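You operate a simulated robot arm through the tools that you are given. There is no shell and no other tool. Be economical: measure what you need, move in short steps, check, and stop when the job is done.

Carry out the task below with a simulated two-armed robot. There is one attempt and no reset: what you move stays moved.

TASK
Put the glue refill marked "peel" from the bare stretch of the counter on top of the teal battery pack and the glue refill marked "firm" on top of the purple battery pack. Put the cedar block on the bare stretch of the counter away on the right part of the high shelf. Take the blue bow tie on the bare stretch of the counter and put it away in the front of the prop tray. Put the panes box on the cubby ledge. Put the purple letter tile marked "j" from the packing table top on the orange bay. Any order will do. Set down upright: cedar block, panes box.

Only the result counts: the job must be done as asked and must still hold three seconds after the hand-in. Knocking over, shifting, dropping, spilling or breaking anything else fails it.

THE ROBOT
Two 7-joint arms with two-finger parallel grippers on one trunk, on a base that drives. Base frame: it is fixed to the floor where the robot stands at the start and does not move with it; the origin is under the middle of the robot, x ahead of it, y to its left, z up; the surface under the hand at the start is at about z = 0.78. Readings come in m, rad, newtons and seconds.
The left shoulder is at the start at [0.077, 0.182, 1.062], the right one opposite. With the tool pointing down near the work surface each hand reaches from about 0.3 to 0.76 m from the robot's upright axis, wherever it stands, measured 20 degrees to its own side. Places, roughly: blue bow tie (12x6x2 cm) [0.4, 0.9, 0.8]; cedar block [0.25, 0.75, 0.75]; cubby ledge (52x20 cm) [-2.74, -5.04, 0.8]; front of the prop tray [-2.8, -0.6, 0.7]; glue refill [0.5, 0.5, 0.75]; orange bay (20x22 cm) [-4.7, -4.14, 0.8]; panes box [-4.75, -4.5, 0.75]; purple battery pack [0.25, 0.5, 0.75]; purple letter tile [-4.75, -4.75, 0.75]; right part of the high shelf [-2.7, -5.2, 1.5]; teal battery pack [0.25, 0.5, 0.75]. Payload 3.91 kg a hand.
The tool frame of a hand sits at the grasp point between the pads (the TCP): z along the fingers, y along the line on which they close. The tips reach 0.03 m beyond it. Largest opening 0.11 m; finger width 0.02, thickness 0.01; the body of the gripper, 0.048 by 0.112 m, starts 0.055 m behind the TCP.
Orientation is told as [roll, pitch, yaw] about the base's x, y, z axes, in that order, counted from this pose: with the fingers straight down and closing along the base's y, the tool's x points along the base's -x, its y along +y and its z along -z.

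THE INTERFACE
- The arms move only by the tool apply_moves. It takes "left_series", "right_series" or both (then of equal length, played together; a hand with none holds still); each is a list of rows, each a list of 6 numbers: the shift along the tool's x, y, z in m, then the turn, a rotation vector about the tool's x, y, z in rad. In form: [[tx, ty, tz, wx, wy, wz], ...]. A call has 1 to 20 rows; each row shifts and turns the commanded pose from where the row before left it, along the tool's axes as they then stand. "left_grip" and "right_grip" are, for a hand that has rows, the gripper command, from -1 (shut) to 1 (fully open), values between in proportion, set as the call begins (left out, the last holds). Rows are played at 5 a second. More than 0.05 m and 0.15 rad between two rows, or a gripper value outside its range, and nothing of the call is played. A pose out of reach is approached as far as the arm can. The call stops where the force on the tool passes 40 N (or 10 N more than at its start, if that is more) or the arm is blocked; 0.2 s more then pass. The fingers move at their own pace (about 0.072 m/s each) and stop on an object; they squeeze with about 29 N. The grip force told is the motor's: it shows also when the fingers shut on nothing. Time passes only in rows, and 0.2 s behind the last, so rows that do not move let the fingers close. The reply holds the time, the measured pose of the TCP, the force on the tool along the base axes, the opening and the grip force, in the units named above and with some noise, with the torque about the TCP (base axes, N m) and any sound that the robot's microphone picked up.
- Cameras (640 x 400 px; columns grow to the right, rows downward): "scene" is now at [0.22, 0.0353, 1.2489]; the picture's right is [0.40, -0.92, 0.00], its down [-0.51, -0.22, -0.83] and it looks along [0.76, 0.33, -0.55] (base axes); focal length 248 px, centre (320, 200). "left" rides on the left gripper at [0.073, -0.017, -0.103] in its tool frame; the picture's right is [0.23, 0.97, 0.00], its down [-0.76, 0.18, -0.62] and it looks along [-0.61, 0.14, 0.78] (tool axes); focal length 222 px, centre (320, 200). "right" rides on the right gripper at [0.072, 0.017, -0.103] in its tool frame; the picture's right is [-0.23, 0.97, 0.00], its down [-0.76, -0.18, -0.62] and it looks along [-0.61, -0.14, 0.78] (tool axes); focal length 222 px, centre (320, 200). There is no depth. A picture from a camera that has moved, and an enlarged one, comes with that camera's place and axes in the base frame and with its lens.
- camera(camera): a new picture of that camera. It takes no simulated time.
- slide_trunk(by): slides the trunk up (or, below 0, down) by that many m; the arms and the scene camera ride with it, the base frame stays. It gives what a move gives, with no picture.
- base_move(legs): drives the robot by 1 to 6 legs, each [ahead, left, turn to the left] in m, m and rad, along the robot's own axes; the way and the turn of a leg run together, so that a leg with both is an arc; at most 1.5 m and 3.142 rad a leg. The arms and the cameras ride along, it lands a little off, and it stops where it bumps. It gives what a move gives.
- turn_head(pan, tilt): turns the head with the scene camera to pan (to the left, within 1.396 rad either way) and tilt (down, from -0.506 to 1.204), counted from straight ahead of the robot. It gives what a move gives.
- inspect(camera, box): a new picture of the part [left, top, right, bottom] of that camera's present view, enlarged. It takes no simulated time.
- hand_in(): hands the job in; it is judged then, once.

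Work in short steps. Places have to be worked out from the pictures, the camera data and where the tool is seen: move nearer, look again, correct. Check each grasp and each placing, and mend what went wrong. You have 186 turns and 166 pictures in all, those below and enlarged ones among them. Open the grippers and draw the arms clear of the work before you hand the job in, unless the task says otherwise; then end with one line.

The tools are called after ">>>" by a JSON object that holds its "fn" and its "kwargs". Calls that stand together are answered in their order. apply_moves: Moves the arms, as the interface text tells. Its arguments: {"type":"object","properties":{"left_series":{"type":"array"},"left_grip":{"type":"number"},"right_series":{"type":"array"},"right_grip":{"type":"number"}},"required":[]} The other tools are called the same way: slide_trunk (by) slides the trunk up or down; base_move (legs) drives the base; turn_head (pan, tilt) turns the head that bears the scene camera; camera (camera) takes a picture; inspect (camera, box) takes an enlarged picture of a part of a camera's view; hand_in () hands the job in.

At the start:

```text
clock: 0.0
left_ee_pos: [0.408, 0.4372, 1.1114]
left_ee_rot: [0.001, 0.0, 0.002]
left_contact_force: [0.0, 0.5, 0.0]
left_ft_torque: [0.01, -0.02, 0.03]
left_width: 0.1102
left_finger_force: 0.0
right_ee_pos: [0.4309, 0.0213, 1.1215]
right_ee_rot: [0.0, 0.0, -0.001]
right_contact_force: [-1.3, -0.1, -0.1]
right_ft_torque: [-0.03, 0.03, -0.03]
right_width: 0.1102
right_finger_force: 0.1
trunk travel left (down, up): [-0.325, 0.189]
robot x, y, heading: [0.0001, 0.0038, -0.002]
head pan, tilt: [0.412, 0.583]
```

scene: 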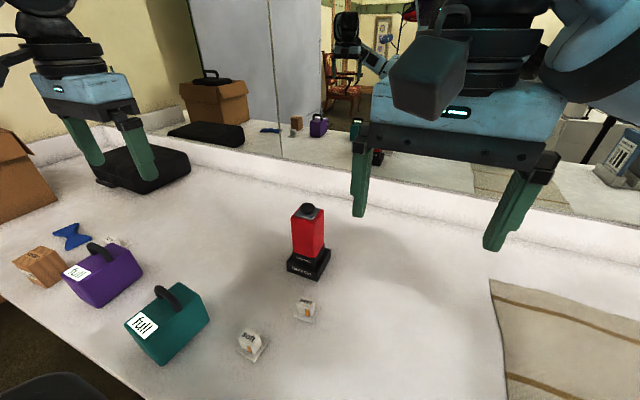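
right: 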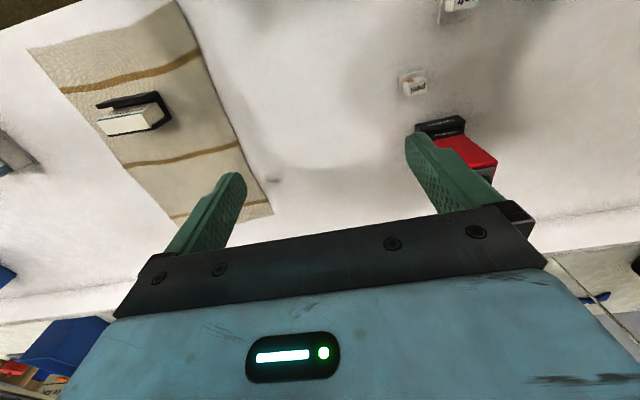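
left: 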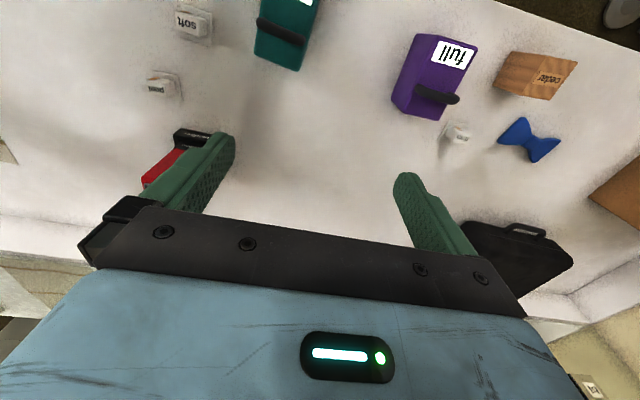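

I see three small refills (one "soft", one near the red thing, one by the purple pack), both packs, cedar block and bow tie. I enlarge to read the marks.

>>> {"fn": "inspect", "kwargs": {"camera": "left", "box": [120, 0, 320, 125]}}

>>> {"fn": "inspect", "kwargs": {"camera": "left", "box": [380, 20, 620, 170]}}

>>> {"fn": "inspect", "kwargs": {"camera": "scene", "box": [0, 200, 340, 400]}}

```text
3.20 times, centred on (220, 62) of left
camera zoom: at [0.3354, 0.4203, 1.213], right [-0.23, 0.97, 0.0], down [0.76, 0.18, 0.62], along [0.61, 0.14, -0.78], focal length 711 px, centre (640, 640)
```

zoom: 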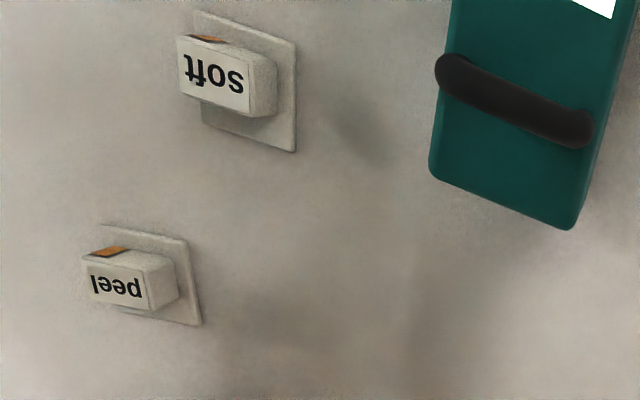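

```text
2.67 times, centred on (500, 95) of left
camera zoom: at [0.3354, 0.4203, 1.213], right [-0.23, 0.97, 0.0], down [0.76, 0.18, 0.62], along [0.61, 0.14, -0.78], focal length 592 px, centre (-160, 480)
```

zoom: 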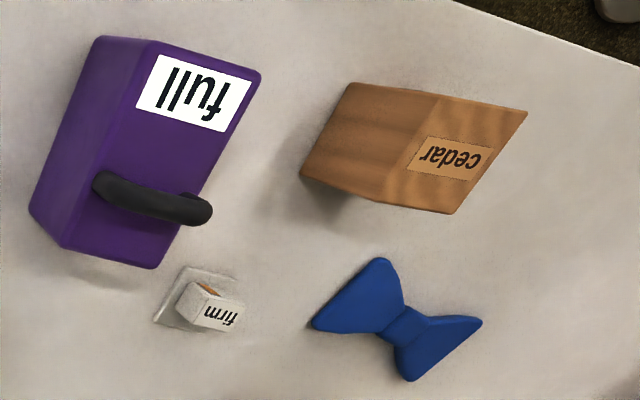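

```text
1.88 times, centred on (170, 300) of scene
camera zoom: at [0.22, 0.0353, 1.2489], right [0.4, -0.92, 0.0], down [-0.51, -0.22, -0.83], along [0.76, 0.33, -0.55], focal length 467 px, centre (602, 12)
```

zoom: 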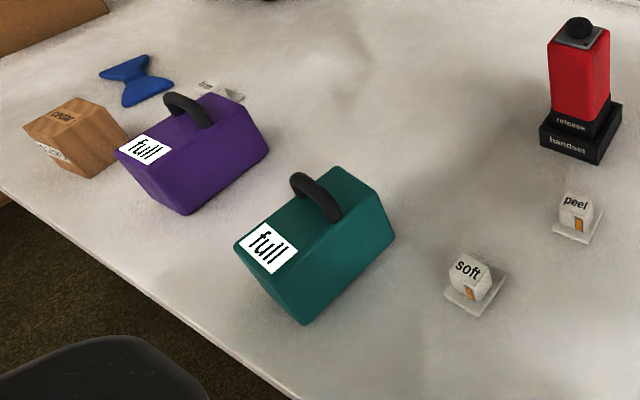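

The marks read peel ≈(0.48,0.17), soft ≈(0.38,0.24), firm ≈(0.44,0.72). I shift the right hand aside and bring the left hand over "peel" at height for a closer look.

>>> {"fn": "apply_moves", "kwargs": {"left_series": [[-0.012, -0.045, 0.018, 0, 0, 0], [-0.012, -0.045, 0.018, 0, 0, 0], [-0.012, -0.045, 0.018, 0, 0, 0], [-0.012, -0.045, 0.018, 0, 0, 0], [-0.012, -0.045, 0.018, 0, 0, 0], [-0.012, -0.04, 0.018, 0, 0, 0]], "right_series": [[0, -0.04, 0, 0, 0, 0], [0, -0.04, 0, 0, 0, 0], [0, -0.04, 0, 0, 0, 0], [0, -0.04, 0, 0, 0, 0], [0, -0.04, 0, 0, 0, 0], [0, 0, 0, 0, 0, 0]]}}

>>> {"fn": "camera", "kwargs": {"camera": "left"}}

>>> {"fn": "turn_head", "kwargs": {"pan": 0.8, "tilt": 0.95}}

>>> {"fn": "camera", "kwargs": {"camera": "scene"}}

```text
clock: 1.4
left_ee_pos: [0.4807, 0.1723, 1.0015]
left_ee_rot: [0.0, 0.001, 0.005]
left_contact_force: [0.1, 0.6, -0.9]
left_ft_torque: [-0.02, 0.03, 0.01]
left_width: 0.1102
left_finger_force: 0.1
right_ee_pos: [0.4339, -0.1772, 1.1191]
right_ee_rot: [-0.003, 0.002, 0.001]
right_contact_force: [1.1, -0.6, -0.1]
right_ft_torque: [-0.03, 0.01, 0.01]
right_width: 0.1099
right_finger_force: 0.0
trunk travel left (down, up): [-0.325, 0.189]
robot x, y, heading: [-0.0007, 0.0025, 0.002]
head pan, tilt: [0.412, 0.583]
```

```text
159 pictures are left
camera left: at [0.4083, 0.1554, 1.1042], right [-0.23, 0.97, 0.0], down [0.76, 0.18, 0.62], along [0.61, 0.14, -0.78], focal length 222 px, centre (320, 200)
```

left: 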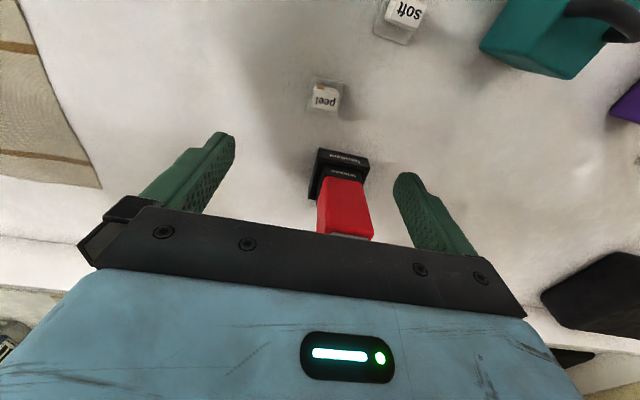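

```text
clock: 2.3
left_ee_pos: [0.4793, 0.1734, 1.0025]
left_ee_rot: [0.0, -0.001, 0.002]
left_contact_force: [-0.5, -0.4, 0.0]
left_ft_torque: [0.01, 0.01, 0.0]
left_width: 0.1101
left_finger_force: 0.0
right_ee_pos: [0.4331, -0.178, 1.1213]
right_ee_rot: [0.002, 0.0, 0.002]
right_contact_force: [0.1, 0.3, 0.0]
right_ft_torque: [-0.01, 0.0, 0.01]
right_width: 0.11
right_finger_force: 0.1
trunk travel left (down, up): [-0.325, 0.189]
robot x, y, heading: [0.0009, -0.0011, 0.0]
head pan, tilt: [0.799, 0.949]
```

```text
158 pictures are left
camera scene: at [0.1895, 0.0518, 1.219], right [0.72, -0.7, 0.0], down [-0.57, -0.58, -0.58], along [0.41, 0.42, -0.81], focal length 248 px, centre (320, 200)
```

scene: 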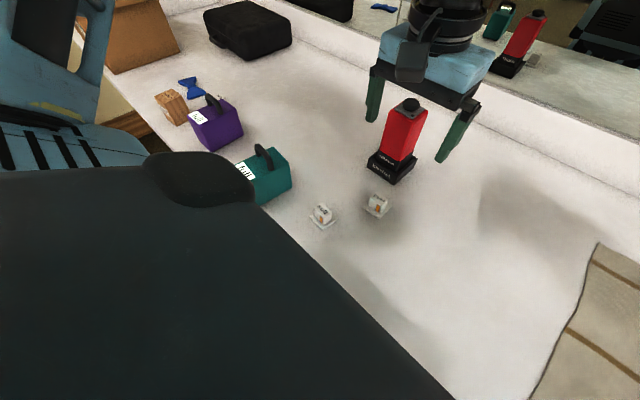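

Peel ≈(0.480,0.178,0.79) agrees in both cameras. I enlarge it to see its yaw and size.

>>> {"fn": "inspect", "kwargs": {"camera": "left", "box": [280, 50, 400, 125]}}

>>> {"fn": "inspect", "kwargs": {"camera": "scene", "box": [180, 60, 420, 235]}}

```text
5.33 times, centred on (340, 88) of left
camera zoom: at [0.4064, 0.1554, 1.1052], right [-0.23, 0.97, 0.0], down [0.76, 0.18, 0.62], along [0.61, 0.14, -0.78], focal length 1185 px, centre (213, 800)
```

zoom: 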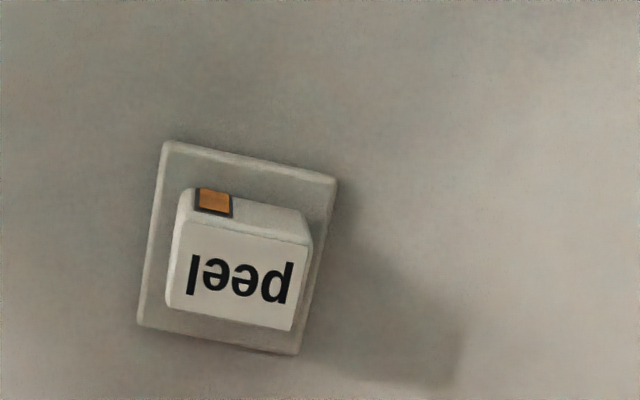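

```text
2.29 times, centred on (300, 148) of scene
camera zoom: at [0.1895, 0.0518, 1.219], right [0.72, -0.7, 0.0], down [-0.57, -0.58, -0.58], along [0.41, 0.42, -0.81], focal length 567 px, centre (366, 320)
```

zoom: 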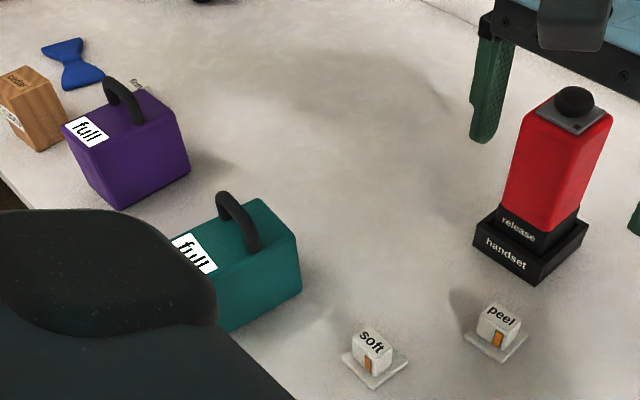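

The block's sides are square to the base axes, top at about z 0.81–0.83. I descend to TCP z≈0.82 over (0.480,0.178).

>>> {"fn": "apply_moves", "kwargs": {"left_series": [[0, 0.004, 0.04, 0, 0, 0], [0, 0, 0.04, 0, 0, 0], [0, 0, 0.04, 0, 0, 0], [0, 0, 0.04, 0, 0, 0], [0, 0, 0.022, 0, 0, 0], [0, 0, 0, 0, 0, 0]], "left_grip": 0.2}}

>>> {"fn": "camera", "kwargs": {"camera": "left"}}

```text
clock: 3.7
left_ee_pos: [0.4808, 0.1777, 0.819]
left_ee_rot: [0.0, 0.0, 0.001]
left_contact_force: [0.2, 1.1, -0.3]
left_ft_torque: [-0.02, -0.04, 0.02]
left_width: 0.0659
left_finger_force: 0.0
right_ee_pos: [0.4321, -0.1796, 1.1214]
right_ee_rot: [0.0, 0.0, 0.0]
right_contact_force: [0.2, 0.7, -0.8]
right_ft_torque: [0.01, 0.01, -0.03]
right_width: 0.1099
right_finger_force: 0.0
trunk travel left (down, up): [-0.325, 0.189]
robot x, y, heading: [0.0011, 0.0006, -0.009]
head pan, tilt: [0.799, 0.949]
```

```text
155 pictures are left
camera left: at [0.4081, 0.1603, 0.9219], right [-0.23, 0.97, 0.0], down [0.76, 0.18, 0.62], along [0.61, 0.14, -0.78], focal length 222 px, centre (320, 200)
```

left: 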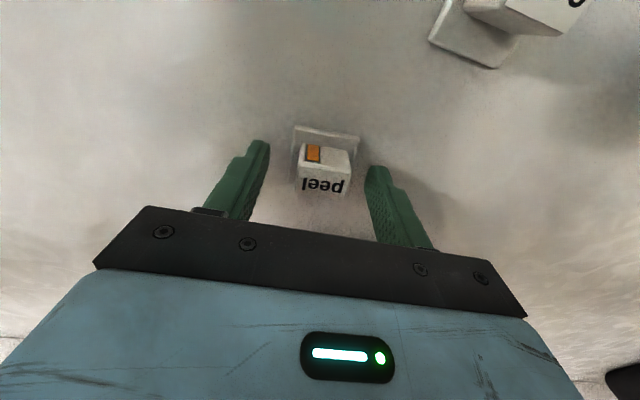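

The block sits between the fingers. I close and lift.

>>> {"fn": "apply_moves", "kwargs": {"left_series": [[0, 0, 0.003, 0, 0, 0], [0, 0, 0, 0, 0, 0], [0, 0, 0, 0, 0, 0], [0, 0, 0, 0, 0, 0]], "left_grip": -1}}

>>> {"fn": "apply_moves", "kwargs": {"left_series": [[0, 0, -0.02, 0, 0, 0], [0, 0, -0.03, 0, 0, 0], [0, 0, -0.04, 0, 0, 0], [0, 0, -0.04, 0, 0, 0], [0, 0, -0.04, 0, 0, 0]]}}

>>> {"fn": "camera", "kwargs": {"camera": "left"}}

```text
clock: 4.7
left_ee_pos: [0.4799, 0.1772, 0.8177]
left_ee_rot: [-0.001, -0.002, 0.002]
left_contact_force: [1.4, 0.8, 2.7]
left_ft_torque: [0.05, -0.01, 0.02]
left_width: 0.0313
left_finger_force: 28.8
right_ee_pos: [0.4326, -0.1795, 1.1208]
right_ee_rot: [0.0, 0.001, 0.001]
right_contact_force: [-0.3, -0.9, -0.2]
right_ft_torque: [0.02, 0.0, 0.0]
right_width: 0.1101
right_finger_force: 0.1
trunk travel left (down, up): [-0.325, 0.189]
robot x, y, heading: [-0.0019, -0.0034, 0.002]
head pan, tilt: [0.799, 0.949]
```

```text
clock: 5.9
left_ee_pos: [0.48, 0.1776, 0.9892]
left_ee_rot: [0.0, 0.001, 0.001]
left_contact_force: [-0.3, 0.1, -0.3]
left_ft_torque: [0.02, 0.02, 0.02]
left_width: 0.0313
left_finger_force: 28.9
right_ee_pos: [0.4326, -0.1792, 1.1216]
right_ee_rot: [0.0, -0.001, 0.001]
right_contact_force: [-0.7, -0.4, 0.0]
right_ft_torque: [-0.01, -0.01, 0.02]
right_width: 0.1098
right_finger_force: 0.1
trunk travel left (down, up): [-0.325, 0.189]
robot x, y, heading: [-0.003, 0.0004, 0.002]
head pan, tilt: [0.799, 0.949]
```

```text
154 pictures are left
camera left: at [0.4074, 0.1592, 1.0917], right [-0.23, 0.97, 0.0], down [0.76, 0.18, 0.62], along [0.61, 0.14, -0.78], focal length 222 px, centre (320, 200)
```

left: 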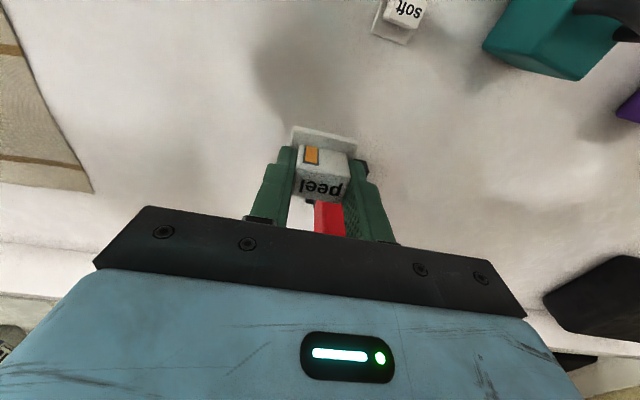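

Peel is held, plate attached. I carry it up and toward the teal pack, looking down at its top.

>>> {"fn": "apply_moves", "kwargs": {"left_series": [[0.02, 0.02, -0.03, 0, 0, 0], [0.03, 0.02, -0.03, 0, 0, 0], [0.03, 0.03, -0.03, 0, 0, 0], [0.03, 0.03, -0.02, 0, 0, 0], [0.02, 0.03, 0, 0, 0, 0], [0, 0, 0, 0, 0, 0]]}}

>>> {"fn": "camera", "kwargs": {"camera": "left"}}

>>> {"fn": "inspect", "kwargs": {"camera": "left", "box": [240, 0, 480, 150]}}

```text
refused: row 3 steps farther than a row can; nothing moved
```

```text
153 pictures are left
camera left: at [0.4074, 0.1592, 1.0917], right [-0.23, 0.97, 0.0], down [0.76, 0.18, 0.62], along [0.61, 0.14, -0.78], focal length 222 px, centre (320, 200)
```

left: 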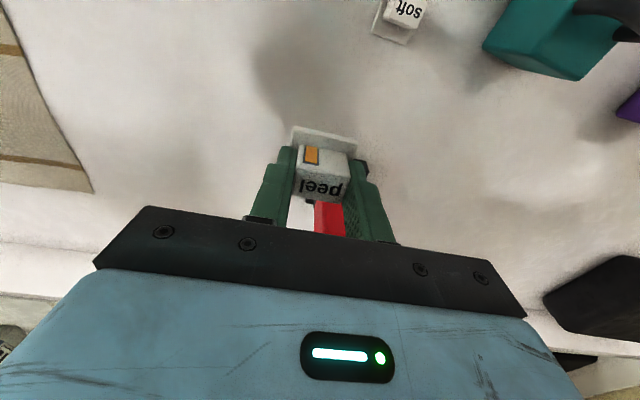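

```text
2.67 times, centred on (360, 75) of left
camera zoom: at [0.4074, 0.1592, 1.0917], right [-0.23, 0.97, 0.0], down [0.76, 0.18, 0.62], along [0.61, 0.14, -0.78], focal length 592 px, centre (213, 533)
```

zoom: 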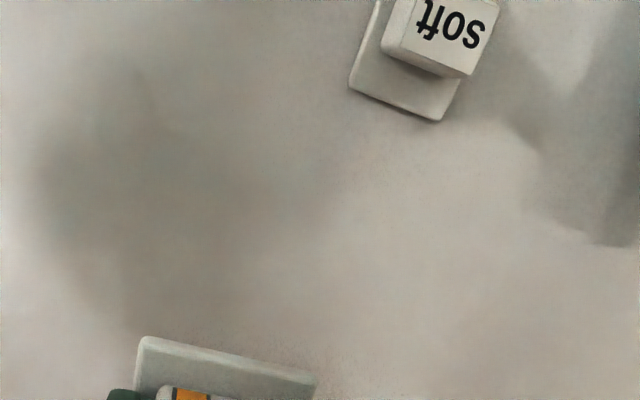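

The row step was over the limit (vector length); I repeat with shorter rows.

>>> {"fn": "apply_moves", "kwargs": {"left_series": [[0.02, 0.02, -0.03, 0, 0, 0], [0.02, 0.02, -0.03, 0, 0, 0], [0.02, 0.02, -0.03, 0, 0, 0], [0.02, 0.03, -0.02, 0, 0, 0], [0.02, 0.03, 0, 0, 0, 0], [0.02, 0.02, 0, 0, 0, 0], [0, 0, 0, 0, 0, 0]]}}

>>> {"fn": "camera", "kwargs": {"camera": "left"}}

```text
clock: 7.5
left_ee_pos: [0.3615, 0.3179, 1.0988]
left_ee_rot: [0.002, 0.002, -0.001]
left_contact_force: [0.1, 0.8, -0.3]
left_ft_torque: [0.02, -0.01, -0.01]
left_width: 0.0314
left_finger_force: 28.8
right_ee_pos: [0.4332, -0.1781, 1.1193]
right_ee_rot: [0.001, 0.001, 0.0]
right_contact_force: [0.3, -0.2, 0.2]
right_ft_torque: [0.0, 0.02, 0.0]
right_width: 0.11
right_finger_force: 0.0
trunk travel left (down, up): [-0.325, 0.189]
robot x, y, heading: [0.0014, 0.0009, -0.003]
head pan, tilt: [0.799, 0.949]
```

```text
151 pictures are left
camera left: at [0.2889, 0.2997, 1.2012], right [-0.23, 0.97, 0.0], down [0.76, 0.18, 0.62], along [0.61, 0.14, -0.78], focal length 222 px, centre (320, 200)
```

left: 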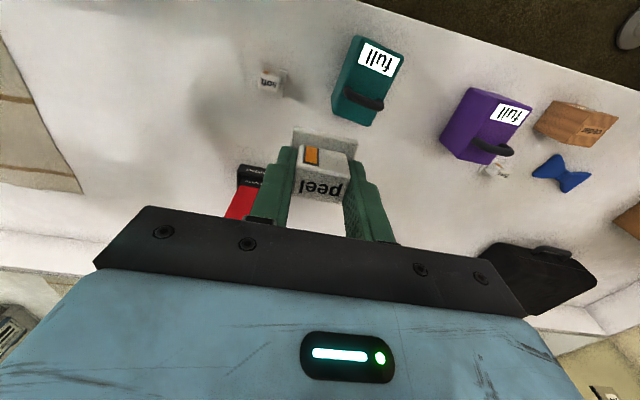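

>>> {"fn": "inspect", "kwargs": {"camera": "left", "box": [320, 25, 432, 135]}}

>>> {"fn": "inspect", "kwargs": {"camera": "scene", "box": [180, 80, 308, 220]}}

```text
3.64 times, centred on (376, 80) of left
camera zoom: at [0.2889, 0.2997, 1.2012], right [-0.23, 0.97, 0.0], down [0.76, 0.18, 0.62], along [0.61, 0.14, -0.78], focal length 808 px, centre (116, 636)
```

zoom: 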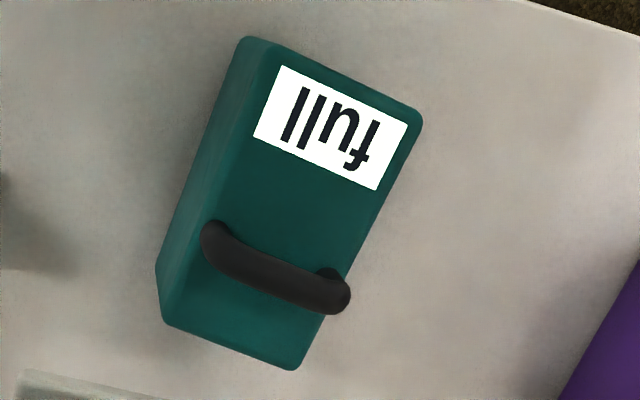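

```text
2.86 times, centred on (244, 150) of scene
camera zoom: at [0.1898, 0.0515, 1.2189], right [0.72, -0.7, 0.0], down [-0.57, -0.58, -0.58], along [0.41, 0.42, -0.81], focal length 709 px, centre (537, 343)
```

zoom: 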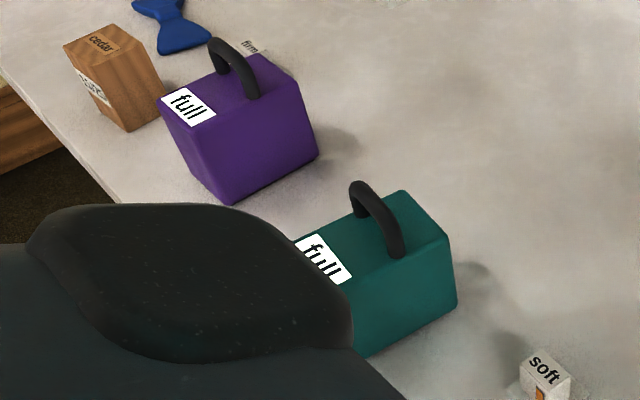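

The teal pack's top is ≈10×6 cm at z≈0.86 (x 0.292–0.392, y 0.345–0.41) with the handle at x≈0.355; the label half is free. I move the peel refill over (0.316,0.381) with a small turn, z 0.96.

>>> {"fn": "apply_moves", "kwargs": {"left_series": [[0.0225, 0.031, 0.0, 0, 0, 0], [0.023, 0.032, 0, 0, 0, 0], [0, 0, 0.045, 0, 0, 0], [0, 0, 0.045, 0, 0, 0], [0, 0, 0.045, 0, 0, 0.085], [0, 0, 0, 0, 0, 0]]}}

>>> {"fn": "camera", "kwargs": {"camera": "left"}}

>>> {"fn": "inspect", "kwargs": {"camera": "scene", "box": [180, 80, 308, 220]}}

```text
clock: 8.9
left_ee_pos: [0.3142, 0.3802, 0.962]
left_ee_rot: [-0.001, -0.003, -0.085]
left_contact_force: [0.5, -0.9, 0.0]
left_ft_torque: [-0.02, 0.02, 0.0]
left_width: 0.0312
left_finger_force: 29.1
right_ee_pos: [0.4329, -0.1778, 1.1208]
right_ee_rot: [0.0, 0.001, 0.0]
right_contact_force: [-0.3, -0.5, -0.6]
right_ft_torque: [-0.03, -0.02, 0.01]
right_width: 0.1101
right_finger_force: 0.0
trunk travel left (down, up): [-0.325, 0.189]
robot x, y, heading: [0.0015, -0.0004, -0.0]
head pan, tilt: [0.799, 0.949]
```

```text
148 pictures are left
camera left: at [0.2402, 0.3693, 1.0647], right [-0.14, 0.99, 0.0], down [0.77, 0.11, 0.62], along [0.62, 0.09, -0.78], focal length 222 px, centre (320, 200)
```

left: 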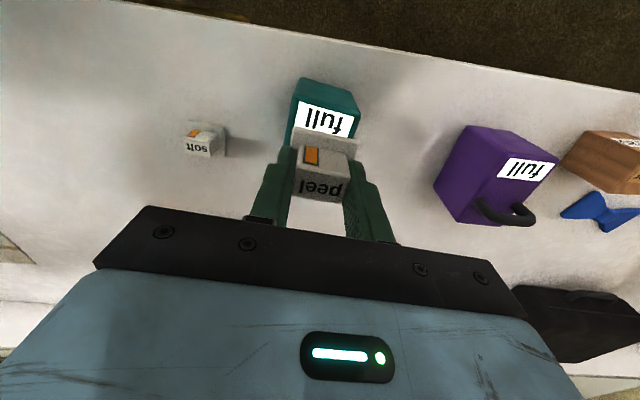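

```text
2.86 times, centred on (244, 150) of scene
camera zoom: at [0.1894, 0.0517, 1.219], right [0.72, -0.7, 0.0], down [-0.57, -0.58, -0.58], along [0.41, 0.42, -0.81], focal length 709 px, centre (537, 343)
```

zoom: 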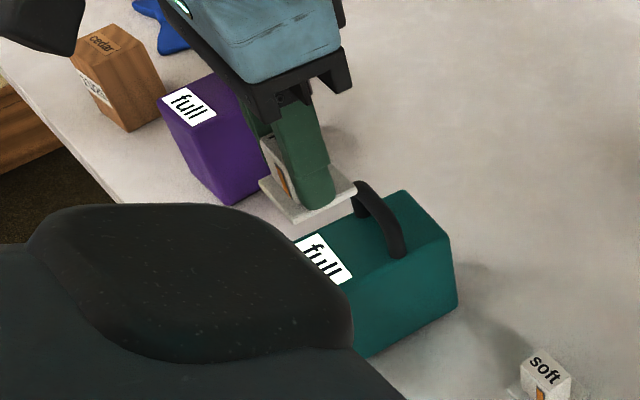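

Near edge of the pack is at x≈0.298, centre y≈0.384. I shift 4 mm ahead, 3 mm left and lower to just above the top.

>>> {"fn": "apply_moves", "kwargs": {"left_series": [[-0.004, 0.003, 0.02, 0, 0, 0], [0, 0, 0.02, 0, 0, 0], [0, 0, 0.01, 0, 0, 0], [0, 0, 0, 0, 0, 0]]}}

>>> {"fn": "inspect", "kwargs": {"camera": "scene", "box": [180, 80, 308, 220]}}

>>> {"fn": "inspect", "kwargs": {"camera": "left", "box": [240, 50, 400, 230]}}

```text
clock: 9.9
left_ee_pos: [0.3196, 0.384, 0.9121]
left_ee_rot: [0.0, 0.001, -0.084]
left_contact_force: [0.3, -0.1, -0.7]
left_ft_torque: [0.03, 0.01, 0.0]
left_width: 0.0311
left_finger_force: 29.0
right_ee_pos: [0.4321, -0.1796, 1.1204]
right_ee_rot: [0.0, -0.001, 0.0]
right_contact_force: [0.5, 0.0, -0.9]
right_ft_torque: [-0.02, -0.01, -0.01]
right_width: 0.1099
right_finger_force: 0.0
trunk travel left (down, up): [-0.325, 0.189]
robot x, y, heading: [0.0009, -0.002, -0.001]
head pan, tilt: [0.799, 0.949]
```

```text
2.86 times, centred on (244, 150) of scene
camera zoom: at [0.1893, 0.0518, 1.219], right [0.72, -0.7, 0.0], down [-0.57, -0.58, -0.58], along [0.41, 0.42, -0.81], focal length 709 px, centre (537, 343)
```

zoom: 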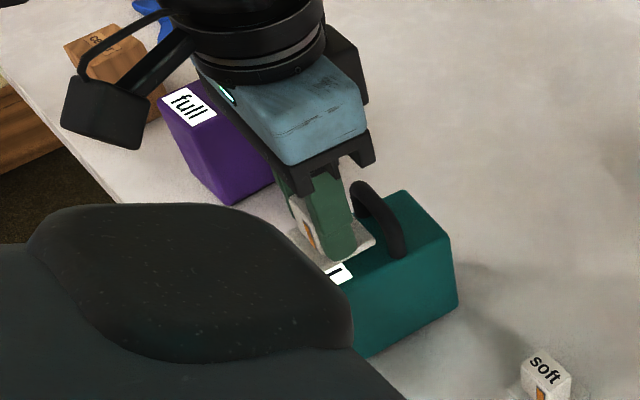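

```text
2.22 times, centred on (320, 140) of left
camera zoom: at [0.2449, 0.3725, 1.0153], right [-0.14, 0.99, 0.0], down [0.77, 0.11, 0.62], along [0.62, 0.09, -0.78], focal length 494 px, centre (320, 333)
```

zoom: 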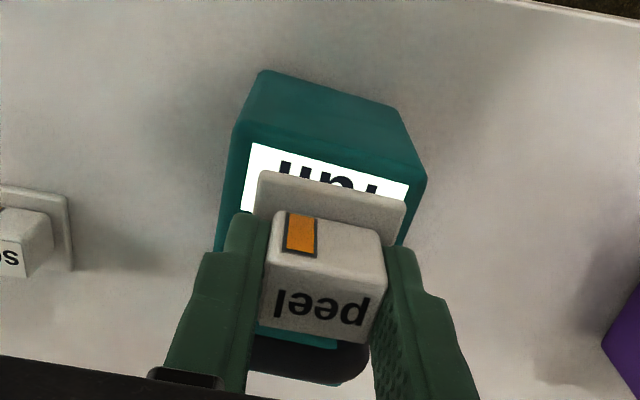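

Well aligned laterally and clear of the handle. I lower in small steps to contact.

>>> {"fn": "apply_moves", "kwargs": {"left_series": [[0, 0, 0.003, 0, 0, 0], [0, 0, 0.003, 0, 0, 0], [0, 0, 0.002, 0, 0, 0], [0, 0, 0.002, 0, 0, 0]]}}

```text
clock: 10.9
left_ee_pos: [0.3192, 0.3837, 0.9021]
left_ee_rot: [0.0, -0.002, -0.084]
left_contact_force: [0.0, 0.4, 0.0]
left_ft_torque: [0.03, 0.04, -0.01]
left_width: 0.0311
left_finger_force: 28.5
right_ee_pos: [0.432, -0.178, 1.1214]
right_ee_rot: [0.0, 0.001, 0.0]
right_contact_force: [0.5, -0.8, -0.1]
right_ft_torque: [0.03, 0.01, -0.04]
right_width: 0.1097
right_finger_force: 0.0
trunk travel left (down, up): [-0.325, 0.189]
robot x, y, heading: [0.0003, -0.0014, 0.003]
head pan, tilt: [0.799, 0.949]
```

>>> {"fn": "apply_moves", "kwargs": {"left_series": [[0, 0, 0.002, 0, 0, 0], [0, 0, 0.002, 0, 0, 0], [0, 0, 0.001, 0, 0, 0]]}}

>>> {"fn": "inspect", "kwargs": {"camera": "scene", "box": [220, 130, 288, 200]}}

```text
clock: 11.6
left_ee_pos: [0.3193, 0.3829, 0.9]
left_ee_rot: [0.006, -0.007, -0.085]
left_contact_force: [-6.1, -0.5, 18.9]
left_ft_torque: [-0.19, 0.4, -0.11]
left_width: 0.0312
left_finger_force: 29.2
right_ee_pos: [0.4314, -0.1799, 1.1212]
right_ee_rot: [-0.001, -0.002, 0.001]
right_contact_force: [0.1, -0.1, 0.2]
right_ft_torque: [0.0, -0.02, 0.05]
right_width: 0.1101
right_finger_force: 0.0
trunk travel left (down, up): [-0.325, 0.189]
robot x, y, heading: [-0.0023, -0.0001, 0.0]
head pan, tilt: [0.799, 0.949]
stopped in row 3 (left hand): the force on the tool passed its limit at 43 N (the readings are from after the stop); the commanded pose is now the measured one
```

```text
5.71 times, centred on (254, 165) of scene
camera zoom: at [0.1878, 0.0512, 1.2192], right [0.72, -0.7, 0.0], down [-0.57, -0.58, -0.58], along [0.41, 0.42, -0.81], focal length 1418 px, centre (697, 400)
```

zoom: 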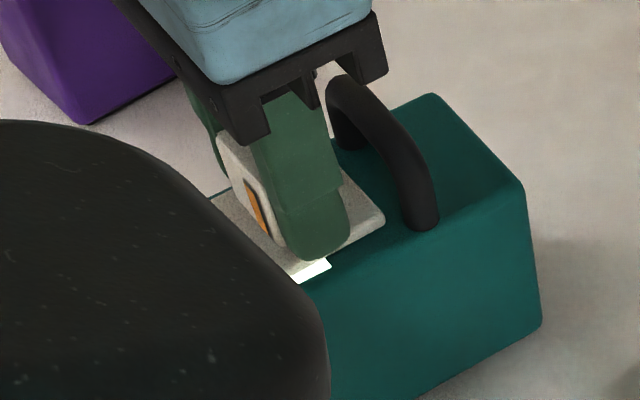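

The plate is in contact flat on top. I ease off 1 mm, open slightly and rise.

>>> {"fn": "apply_moves", "kwargs": {"left_series": [[0, 0, -0.001, 0, 0, 0], [0, 0, 0, 0, 0, 0]]}}

>>> {"fn": "apply_moves", "kwargs": {"left_series": [[0, 0, 0, 0, 0, 0], [0, 0, 0, 0, 0, 0], [0, 0, -0.02, 0, 0, 0], [0, 0, -0.04, 0, 0, 0], [0, 0, -0.05, 0, 0, 0], [0, 0, -0.05, 0, 0, 0]], "left_grip": 0.1}}

>>> {"fn": "camera", "kwargs": {"camera": "left"}}

>>> {"fn": "inspect", "kwargs": {"camera": "scene", "box": [180, 80, 308, 220]}}

```text
clock: 12.2
left_ee_pos: [0.3194, 0.3832, 0.9005]
left_ee_rot: [0.006, -0.005, -0.083]
left_contact_force: [-4.0, 0.2, 12.7]
left_ft_torque: [-0.14, 0.26, -0.04]
left_width: 0.0313
left_finger_force: 29.1
right_ee_pos: [0.4318, -0.1789, 1.1208]
right_ee_rot: [-0.001, -0.001, 0.0]
right_contact_force: [0.2, -0.2, -0.8]
right_ft_torque: [-0.02, 0.02, 0.02]
right_width: 0.1098
right_finger_force: 0.1
trunk travel left (down, up): [-0.325, 0.189]
robot x, y, heading: [0.0043, 0.0017, -0.003]
head pan, tilt: [0.799, 0.949]
```

```text
clock: 13.6
left_ee_pos: [0.3184, 0.3842, 1.0628]
left_ee_rot: [0.004, -0.005, -0.084]
left_contact_force: [-0.7, 0.0, 0.2]
left_ft_torque: [0.01, -0.02, 0.0]
left_width: 0.0606
left_finger_force: 0.0
right_ee_pos: [0.4331, -0.1792, 1.1211]
right_ee_rot: [0.001, -0.001, 0.0]
right_contact_force: [0.1, 0.3, 0.3]
right_ft_torque: [0.01, 0.01, -0.02]
right_width: 0.1097
right_finger_force: 0.1
trunk travel left (down, up): [-0.325, 0.189]
robot x, y, heading: [-0.0004, -0.0016, -0.002]
head pan, tilt: [0.799, 0.949]
```

```text
143 pictures are left
camera left: at [0.2444, 0.3728, 1.1635], right [-0.15, 0.99, 0.0], down [0.77, 0.11, 0.63], along [0.62, 0.09, -0.78], focal length 222 px, centre (320, 200)
```

left: 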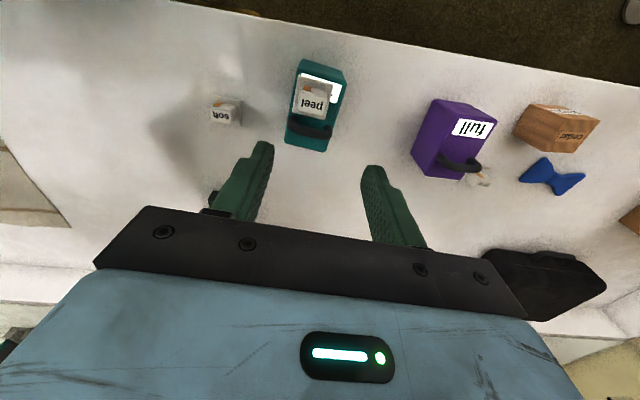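

```text
2.86 times, centred on (244, 150) of scene
camera zoom: at [0.1889, 0.0514, 1.2191], right [0.72, -0.7, 0.0], down [-0.57, -0.58, -0.58], along [0.41, 0.42, -0.81], focal length 709 px, centre (537, 343)
```

zoom: 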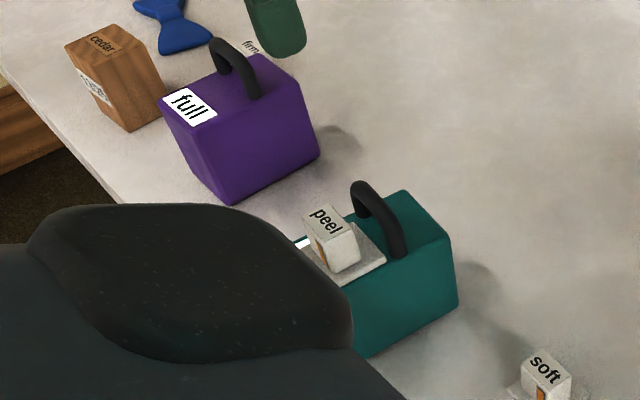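

Peel stands well on the teal pack. Before driving left I look that way for obstacles.

>>> {"fn": "turn_head", "kwargs": {"pan": 1.39, "tilt": 0.7}}

>>> {"fn": "camera", "kwargs": {"camera": "scene"}}

```text
clock: 14.6
left_ee_pos: [0.3194, 0.3847, 1.0598]
left_ee_rot: [0.004, -0.008, -0.082]
left_contact_force: [0.1, 0.2, 0.3]
left_ft_torque: [0.0, 0.02, 0.01]
left_width: 0.0603
left_finger_force: 0.1
right_ee_pos: [0.4329, -0.1773, 1.1205]
right_ee_rot: [0.0, 0.001, 0.001]
right_contact_force: [-0.1, 1.2, -0.3]
right_ft_torque: [0.0, -0.01, -0.02]
right_width: 0.1102
right_finger_force: 0.2
trunk travel left (down, up): [-0.325, 0.189]
robot x, y, heading: [0.0001, 0.0032, -0.0]
head pan, tilt: [1.389, 0.7]
```

```text
141 pictures are left
camera scene: at [0.1539, 0.0834, 1.2387], right [0.98, -0.18, 0.0], down [-0.12, -0.63, -0.76], along [0.14, 0.75, -0.64], focal length 248 px, centre (320, 200)
```

scene: 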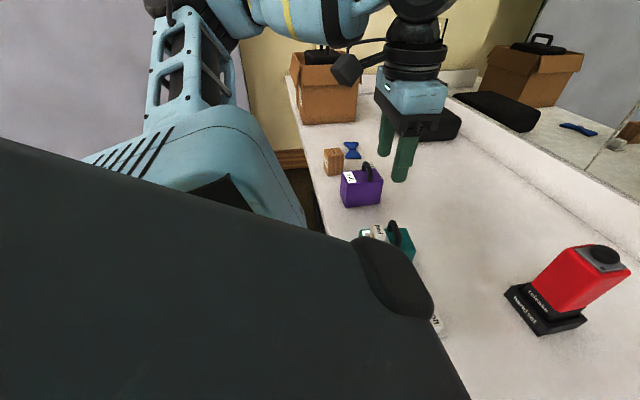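

The way left is free. I drive 0.35 m left.

>>> {"fn": "base_move", "kwargs": {"legs": [[0, 0.35, 0]]}}

>>> {"fn": "turn_head", "kwargs": {"pan": 0.7, "tilt": 0.9}}

>>> {"fn": "camera", "kwargs": {"camera": "left"}}

>>> {"fn": "camera", "kwargs": {"camera": "scene"}}

```text
clock: 18.2
left_ee_pos: [0.3208, 0.7316, 1.0604]
left_ee_rot: [0.004, -0.008, -0.085]
left_contact_force: [-0.6, -0.9, -0.4]
left_ft_torque: [0.01, -0.03, 0.02]
left_width: 0.0604
left_finger_force: 0.1
right_ee_pos: [0.4311, 0.1659, 1.1213]
right_ee_rot: [0.001, 0.0, -0.002]
right_contact_force: [0.0, 0.4, -0.4]
right_ft_torque: [0.01, -0.01, 0.0]
right_width: 0.1101
right_finger_force: 0.1
trunk travel left (down, up): [-0.325, 0.189]
robot x, y, heading: [0.0007, 0.3487, -0.001]
head pan, tilt: [1.389, 0.7]
```

```text
clock: 19.3
left_ee_pos: [0.3213, 0.7315, 1.0611]
left_ee_rot: [0.005, -0.008, -0.085]
left_contact_force: [1.0, 0.4, 0.6]
left_ft_torque: [0.01, 0.0, -0.01]
left_width: 0.0606
left_finger_force: 0.1
right_ee_pos: [0.4337, 0.167, 1.1207]
right_ee_rot: [0.0, 0.0, -0.001]
right_contact_force: [-0.8, 0.3, -1.2]
right_ft_torque: [-0.02, 0.01, -0.01]
right_width: 0.1101
right_finger_force: 0.1
trunk travel left (down, up): [-0.325, 0.189]
robot x, y, heading: [0.0018, 0.3472, 0.002]
head pan, tilt: [0.7, 0.901]
```

```text
140 pictures are left
camera left: at [0.2461, 0.719, 1.1627], right [-0.14, 0.99, 0.0], down [0.77, 0.11, 0.63], along [0.62, 0.09, -0.78], focal length 222 px, centre (320, 200)
```

left: 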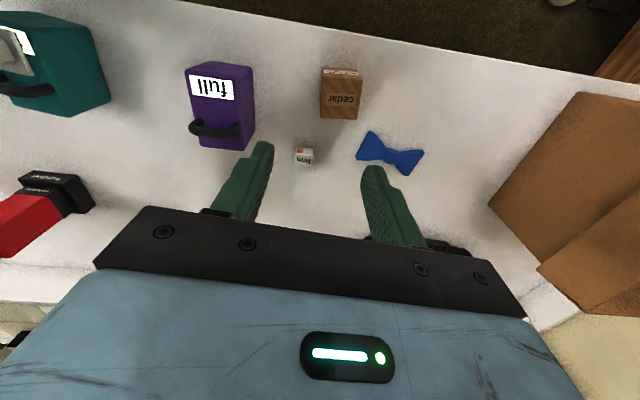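

```text
139 pictures are left
camera scene: at [0.1967, 0.3943, 1.2226], right [0.64, -0.77, 0.0], down [-0.6, -0.5, -0.62], along [0.48, 0.4, -0.78], focal length 248 px, centre (320, 200)
```

scene: 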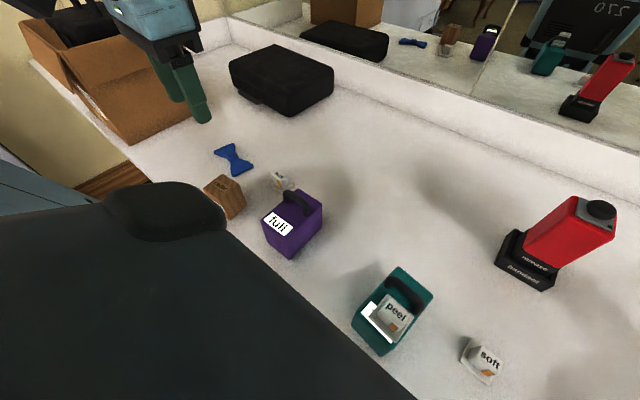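

I enlarge to measure "firm", the purple pack, the cedar block and bow tie.

>>> {"fn": "inspect", "kwargs": {"camera": "left", "box": [170, 50, 330, 175]}}

>>> {"fn": "inspect", "kwargs": {"camera": "left", "box": [290, 55, 440, 180]}}

>>> {"fn": "inspect", "kwargs": {"camera": "scene", "box": [190, 130, 350, 270]}}

```text
3.20 times, centred on (250, 112) of left
camera zoom: at [0.2461, 0.719, 1.1627], right [-0.14, 0.99, 0.0], down [0.77, 0.11, 0.63], along [0.62, 0.09, -0.78], focal length 711 px, centre (544, 480)
```

zoom: 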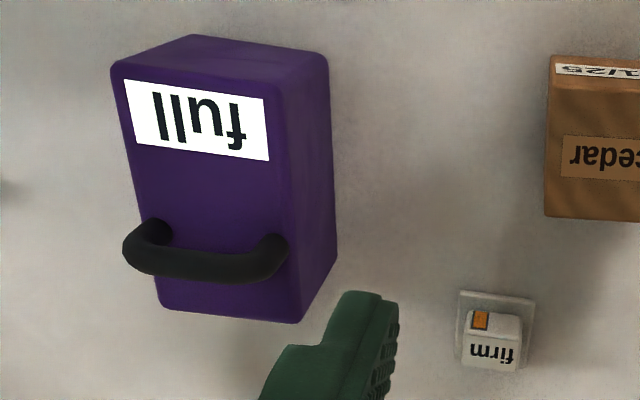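

```text
3.20 times, centred on (365, 118) of left
camera zoom: at [0.2461, 0.719, 1.1627], right [-0.14, 0.99, 0.0], down [0.77, 0.11, 0.63], along [0.62, 0.09, -0.78], focal length 711 px, centre (176, 464)
```

zoom: 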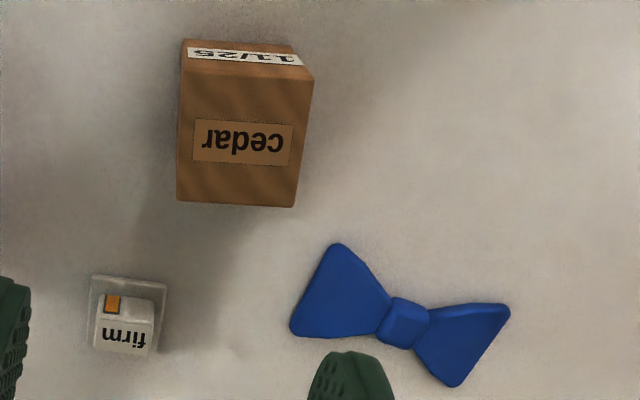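

```text
2.86 times, centred on (270, 200) of scene
camera zoom: at [0.1967, 0.3943, 1.2226], right [0.64, -0.77, 0.0], down [-0.6, -0.5, -0.62], along [0.48, 0.4, -0.78], focal length 709 px, centre (463, 200)
```

zoom: 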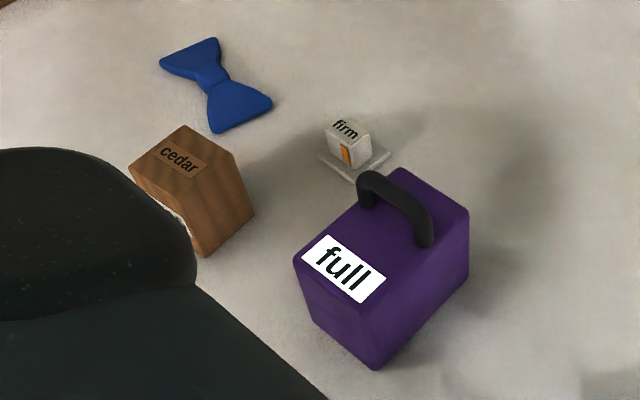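

Firm ≈(0.435,0.718), its sides square to the axes; the purple pack top is x 0.314–0.410, y 0.567–0.627, handle at x≈0.372. I go over "firm", turn back, and lower part way to check.

>>> {"fn": "apply_moves", "kwargs": {"left_series": [[0, 0, 0, 0, 0, -0.083], [-0.04, -0.004, 0, 0, 0, 0], [-0.04, -0.005, 0, 0, 0, 0], [-0.034, -0.005, 0, 0, 0, 0], [0, 0, 0.045, 0, 0, 0], [0, 0, 0.045, 0, 0, 0], [0, 0, 0.045, 0, 0, 0], [0, 0, 0.045, 0, 0, 0], [0, 0, 0, 0, 0, 0]], "left_grip": 0.2}}

>>> {"fn": "camera", "kwargs": {"camera": "left"}}

```text
clock: 21.3
left_ee_pos: [0.433, 0.7183, 0.8812]
left_ee_rot: [0.004, -0.007, -0.001]
left_contact_force: [0.6, -0.8, 0.7]
left_ft_torque: [-0.01, 0.01, 0.0]
left_width: 0.0661
left_finger_force: 0.0
right_ee_pos: [0.432, 0.1665, 1.1202]
right_ee_rot: [0.001, -0.001, -0.002]
right_contact_force: [0.4, -0.5, -0.6]
right_ft_torque: [0.01, 0.0, 0.01]
right_width: 0.11
right_finger_force: 0.0
trunk travel left (down, up): [-0.325, 0.189]
robot x, y, heading: [0.0011, 0.3412, 0.002]
head pan, tilt: [0.7, 0.901]
```

```text
135 pictures are left
camera left: at [0.3612, 0.7, 0.9829], right [-0.23, 0.97, 0.0], down [0.76, 0.17, 0.63], along [0.61, 0.14, -0.78], focal length 222 px, centre (320, 200)
```

left: 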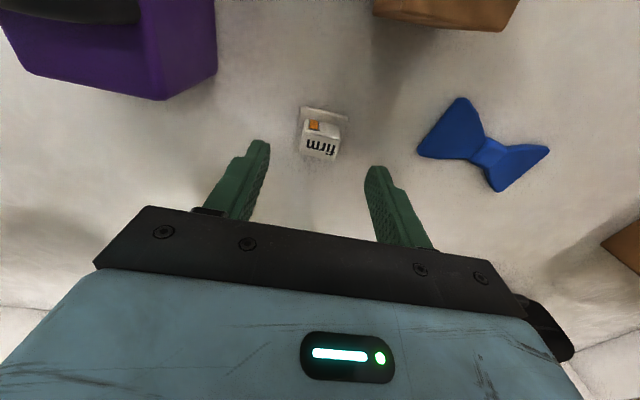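

Aligned. I descend, close and lift.

>>> {"fn": "apply_moves", "kwargs": {"left_series": [[0, 0, 0.03, 0, 0, 0], [0, 0, 0.031, 0, 0, 0], [0, 0, 0, 0, 0, 0]]}}

>>> {"fn": "apply_moves", "kwargs": {"left_series": [[0, 0, 0, 0, 0, 0], [0, 0, 0, 0, 0, 0], [0, 0, 0, 0, 0, 0], [0, 0, 0, 0, 0, 0]], "left_grip": -1}}

>>> {"fn": "apply_moves", "kwargs": {"left_series": [[0, 0, -0.04, 0, 0, 0], [0, 0, -0.05, 0, 0, 0], [0, 0, -0.05, 0, 0, 0], [0, 0, -0.05, 0, 0, 0], [0.03, -0.03, -0.01, 0, 0, 0], [0.03, -0.03, 0, 0, 0, 0], [0.02, -0.03, 0, 0, 0, 0], [0.019, -0.031, 0, 0, 0, 0], [0, 0, 0, 0, 0, 0]]}}

>>> {"fn": "camera", "kwargs": {"camera": "left"}}

```text
clock: 22.1
left_ee_pos: [0.4366, 0.7162, 0.8201]
left_ee_rot: [0.003, -0.007, -0.002]
left_contact_force: [0.4, 0.2, -0.2]
left_ft_torque: [-0.02, 0.02, -0.01]
left_width: 0.0659
left_finger_force: 0.0
right_ee_pos: [0.4327, 0.1664, 1.1211]
right_ee_rot: [-0.002, -0.001, -0.002]
right_contact_force: [0.4, -0.4, -0.3]
right_ft_torque: [-0.02, -0.03, 0.01]
right_width: 0.1102
right_finger_force: 0.1
trunk travel left (down, up): [-0.325, 0.189]
robot x, y, heading: [0.0005, 0.3444, -0.004]
head pan, tilt: [0.7, 0.901]
```

```text
clock: 23.1
left_ee_pos: [0.4353, 0.7169, 0.8203]
left_ee_rot: [0.005, -0.006, -0.001]
left_contact_force: [-0.1, -0.4, 0.4]
left_ft_torque: [0.04, -0.01, 0.0]
left_width: 0.0311
left_finger_force: 29.0
right_ee_pos: [0.4329, 0.1671, 1.1208]
right_ee_rot: [-0.001, 0.0, -0.001]
right_contact_force: [0.5, 0.1, 1.0]
right_ft_torque: [0.02, -0.02, 0.02]
right_width: 0.1097
right_finger_force: 0.1
trunk travel left (down, up): [-0.325, 0.189]
robot x, y, heading: [0.0019, 0.3452, -0.007]
head pan, tilt: [0.7, 0.901]
```

```text
clock: 25.1
left_ee_pos: [0.335, 0.5957, 1.0178]
left_ee_rot: [0.004, -0.005, -0.001]
left_contact_force: [-0.6, 0.1, -0.9]
left_ft_torque: [0.02, 0.06, -0.04]
left_width: 0.0308
left_finger_force: 28.5
right_ee_pos: [0.4318, 0.1672, 1.1204]
right_ee_rot: [0.0, 0.002, -0.003]
right_contact_force: [-0.9, -0.2, -0.6]
right_ft_torque: [-0.01, 0.0, 0.04]
right_width: 0.1103
right_finger_force: 0.0
trunk travel left (down, up): [-0.325, 0.189]
robot x, y, heading: [0.0009, 0.3509, 0.001]
head pan, tilt: [0.7, 0.901]
```

```text
134 pictures are left
camera left: at [0.2625, 0.5788, 1.1203], right [-0.23, 0.97, 0.0], down [0.76, 0.17, 0.63], along [0.61, 0.14, -0.78], focal length 222 px, centre (320, 200)
```

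left: 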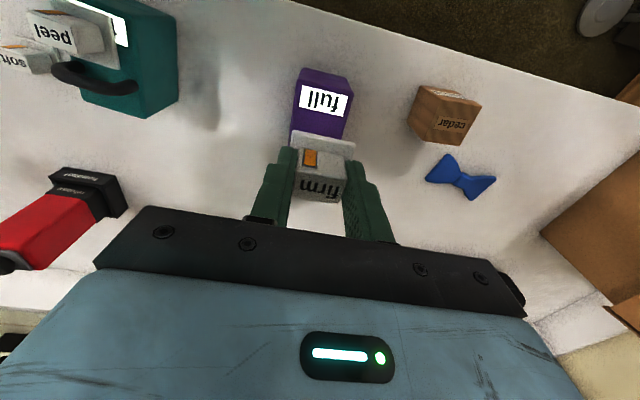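

Purple near edge confirmed at x≈0.316, centre y≈0.598. I shift slightly and lower to just above the top.

>>> {"fn": "apply_moves", "kwargs": {"left_series": [[-0.003, 0.002, 0.04, 0, 0, 0], [0, 0, 0.04, 0, 0, 0], [0, 0, 0.023, 0, 0, 0], [0, 0, 0, 0, 0, 0]]}}

>>> {"fn": "inspect", "kwargs": {"camera": "scene", "box": [230, 130, 350, 270]}}

>>> {"fn": "inspect", "kwargs": {"camera": "left", "box": [240, 50, 400, 230]}}

```text
clock: 26.1
left_ee_pos: [0.34, 0.598, 0.9137]
left_ee_rot: [0.003, -0.008, -0.001]
left_contact_force: [-1.7, 0.7, 0.0]
left_ft_torque: [-0.04, 0.06, 0.02]
left_width: 0.0308
left_finger_force: 29.3
right_ee_pos: [0.4329, 0.1673, 1.121]
right_ee_rot: [-0.001, 0.001, -0.001]
right_contact_force: [0.0, 0.2, -0.2]
right_ft_torque: [-0.01, 0.0, 0.0]
right_width: 0.1101
right_finger_force: 0.1
trunk travel left (down, up): [-0.325, 0.189]
robot x, y, heading: [0.0014, 0.3453, -0.003]
head pan, tilt: [0.7, 0.901]
```

```text
2.86 times, centred on (290, 200) of scene
camera zoom: at [0.1964, 0.3942, 1.2226], right [0.64, -0.77, 0.0], down [-0.6, -0.5, -0.62], along [0.48, 0.4, -0.78], focal length 709 px, centre (406, 200)
```

zoom: 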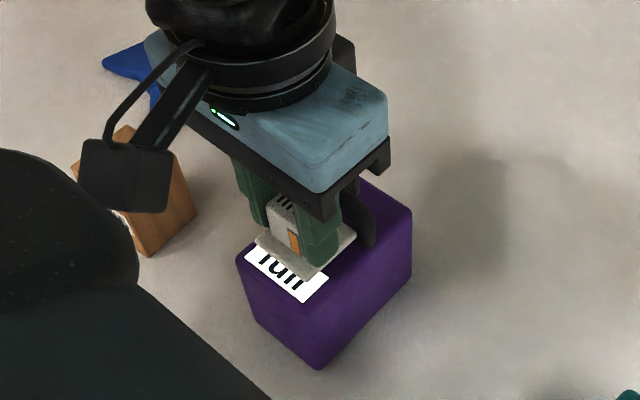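

```text
2.22 times, centred on (320, 140) of left
camera zoom: at [0.2667, 0.5804, 1.0168], right [-0.22, 0.97, 0.0], down [0.76, 0.17, 0.63], along [0.61, 0.14, -0.78], focal length 494 px, centre (320, 333)
```

zoom: 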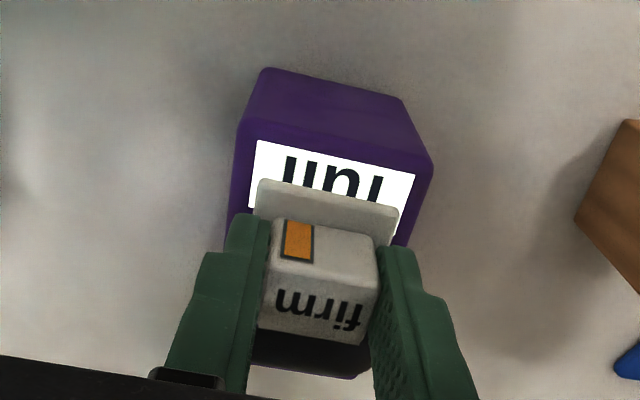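

Slightly close to the handle; I shift back 2 mm and left 2 mm, then lower gently.

>>> {"fn": "apply_moves", "kwargs": {"left_series": [[0.002, 0.002, 0.003, 0, 0, 0], [0, 0, 0.003, 0, 0, 0], [0, 0, 0.002, 0, 0, 0], [0, 0, 0.001, 0, 0, 0], [0, 0, 0.001, 0, 0, 0]]}}

```text
clock: 27.3
left_ee_pos: [0.3373, 0.6007, 0.9065]
left_ee_rot: [0.003, -0.006, -0.003]
left_contact_force: [-1.5, -0.4, 2.7]
left_ft_torque: [-0.06, 0.06, -0.01]
left_width: 0.0307
left_finger_force: 28.4
right_ee_pos: [0.4313, 0.1671, 1.1203]
right_ee_rot: [0.001, 0.0, -0.002]
right_contact_force: [-0.3, 0.5, -0.4]
right_ft_torque: [-0.01, -0.03, -0.01]
right_width: 0.1099
right_finger_force: 0.1
trunk travel left (down, up): [-0.325, 0.189]
robot x, y, heading: [-0.003, 0.3469, -0.0]
head pan, tilt: [0.7, 0.901]
```

Contact begins (2.7 N). One more millimetre, then release and rise.

>>> {"fn": "apply_moves", "kwargs": {"left_series": [[0, 0, 0.001, 0, 0, 0], [0, 0, 0, 0, 0, 0]]}}

>>> {"fn": "inspect", "kwargs": {"camera": "scene", "box": [230, 150, 350, 270]}}

```text
clock: 27.9
left_ee_pos: [0.338, 0.6007, 0.9053]
left_ee_rot: [0.005, -0.009, -0.002]
left_contact_force: [0.2, 3.1, 16.7]
left_ft_torque: [-0.07, 0.09, 0.03]
left_width: 0.0307
left_finger_force: 29.6
right_ee_pos: [0.4312, 0.1667, 1.121]
right_ee_rot: [-0.001, 0.0, -0.001]
right_contact_force: [0.3, -0.6, -0.4]
right_ft_torque: [0.01, 0.0, -0.02]
right_width: 0.1098
right_finger_force: 0.0
trunk travel left (down, up): [-0.325, 0.189]
robot x, y, heading: [0.0005, 0.3459, 0.001]
head pan, tilt: [0.7, 0.901]
```

```text
3.33 times, centred on (290, 210) of scene
camera zoom: at [0.196, 0.3941, 1.2228], right [0.64, -0.77, 0.0], down [-0.6, -0.5, -0.62], along [0.48, 0.4, -0.78], focal length 827 px, centre (420, 167)
```

zoom: 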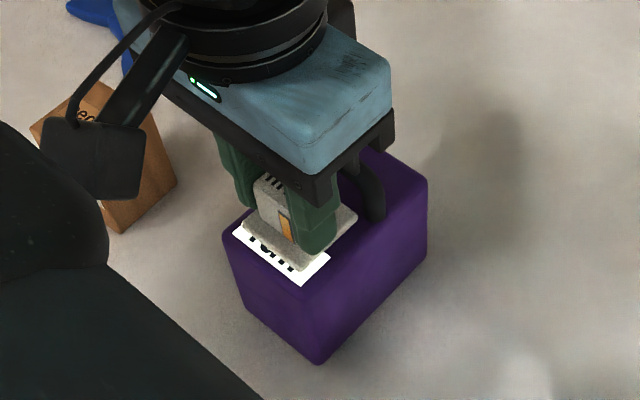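

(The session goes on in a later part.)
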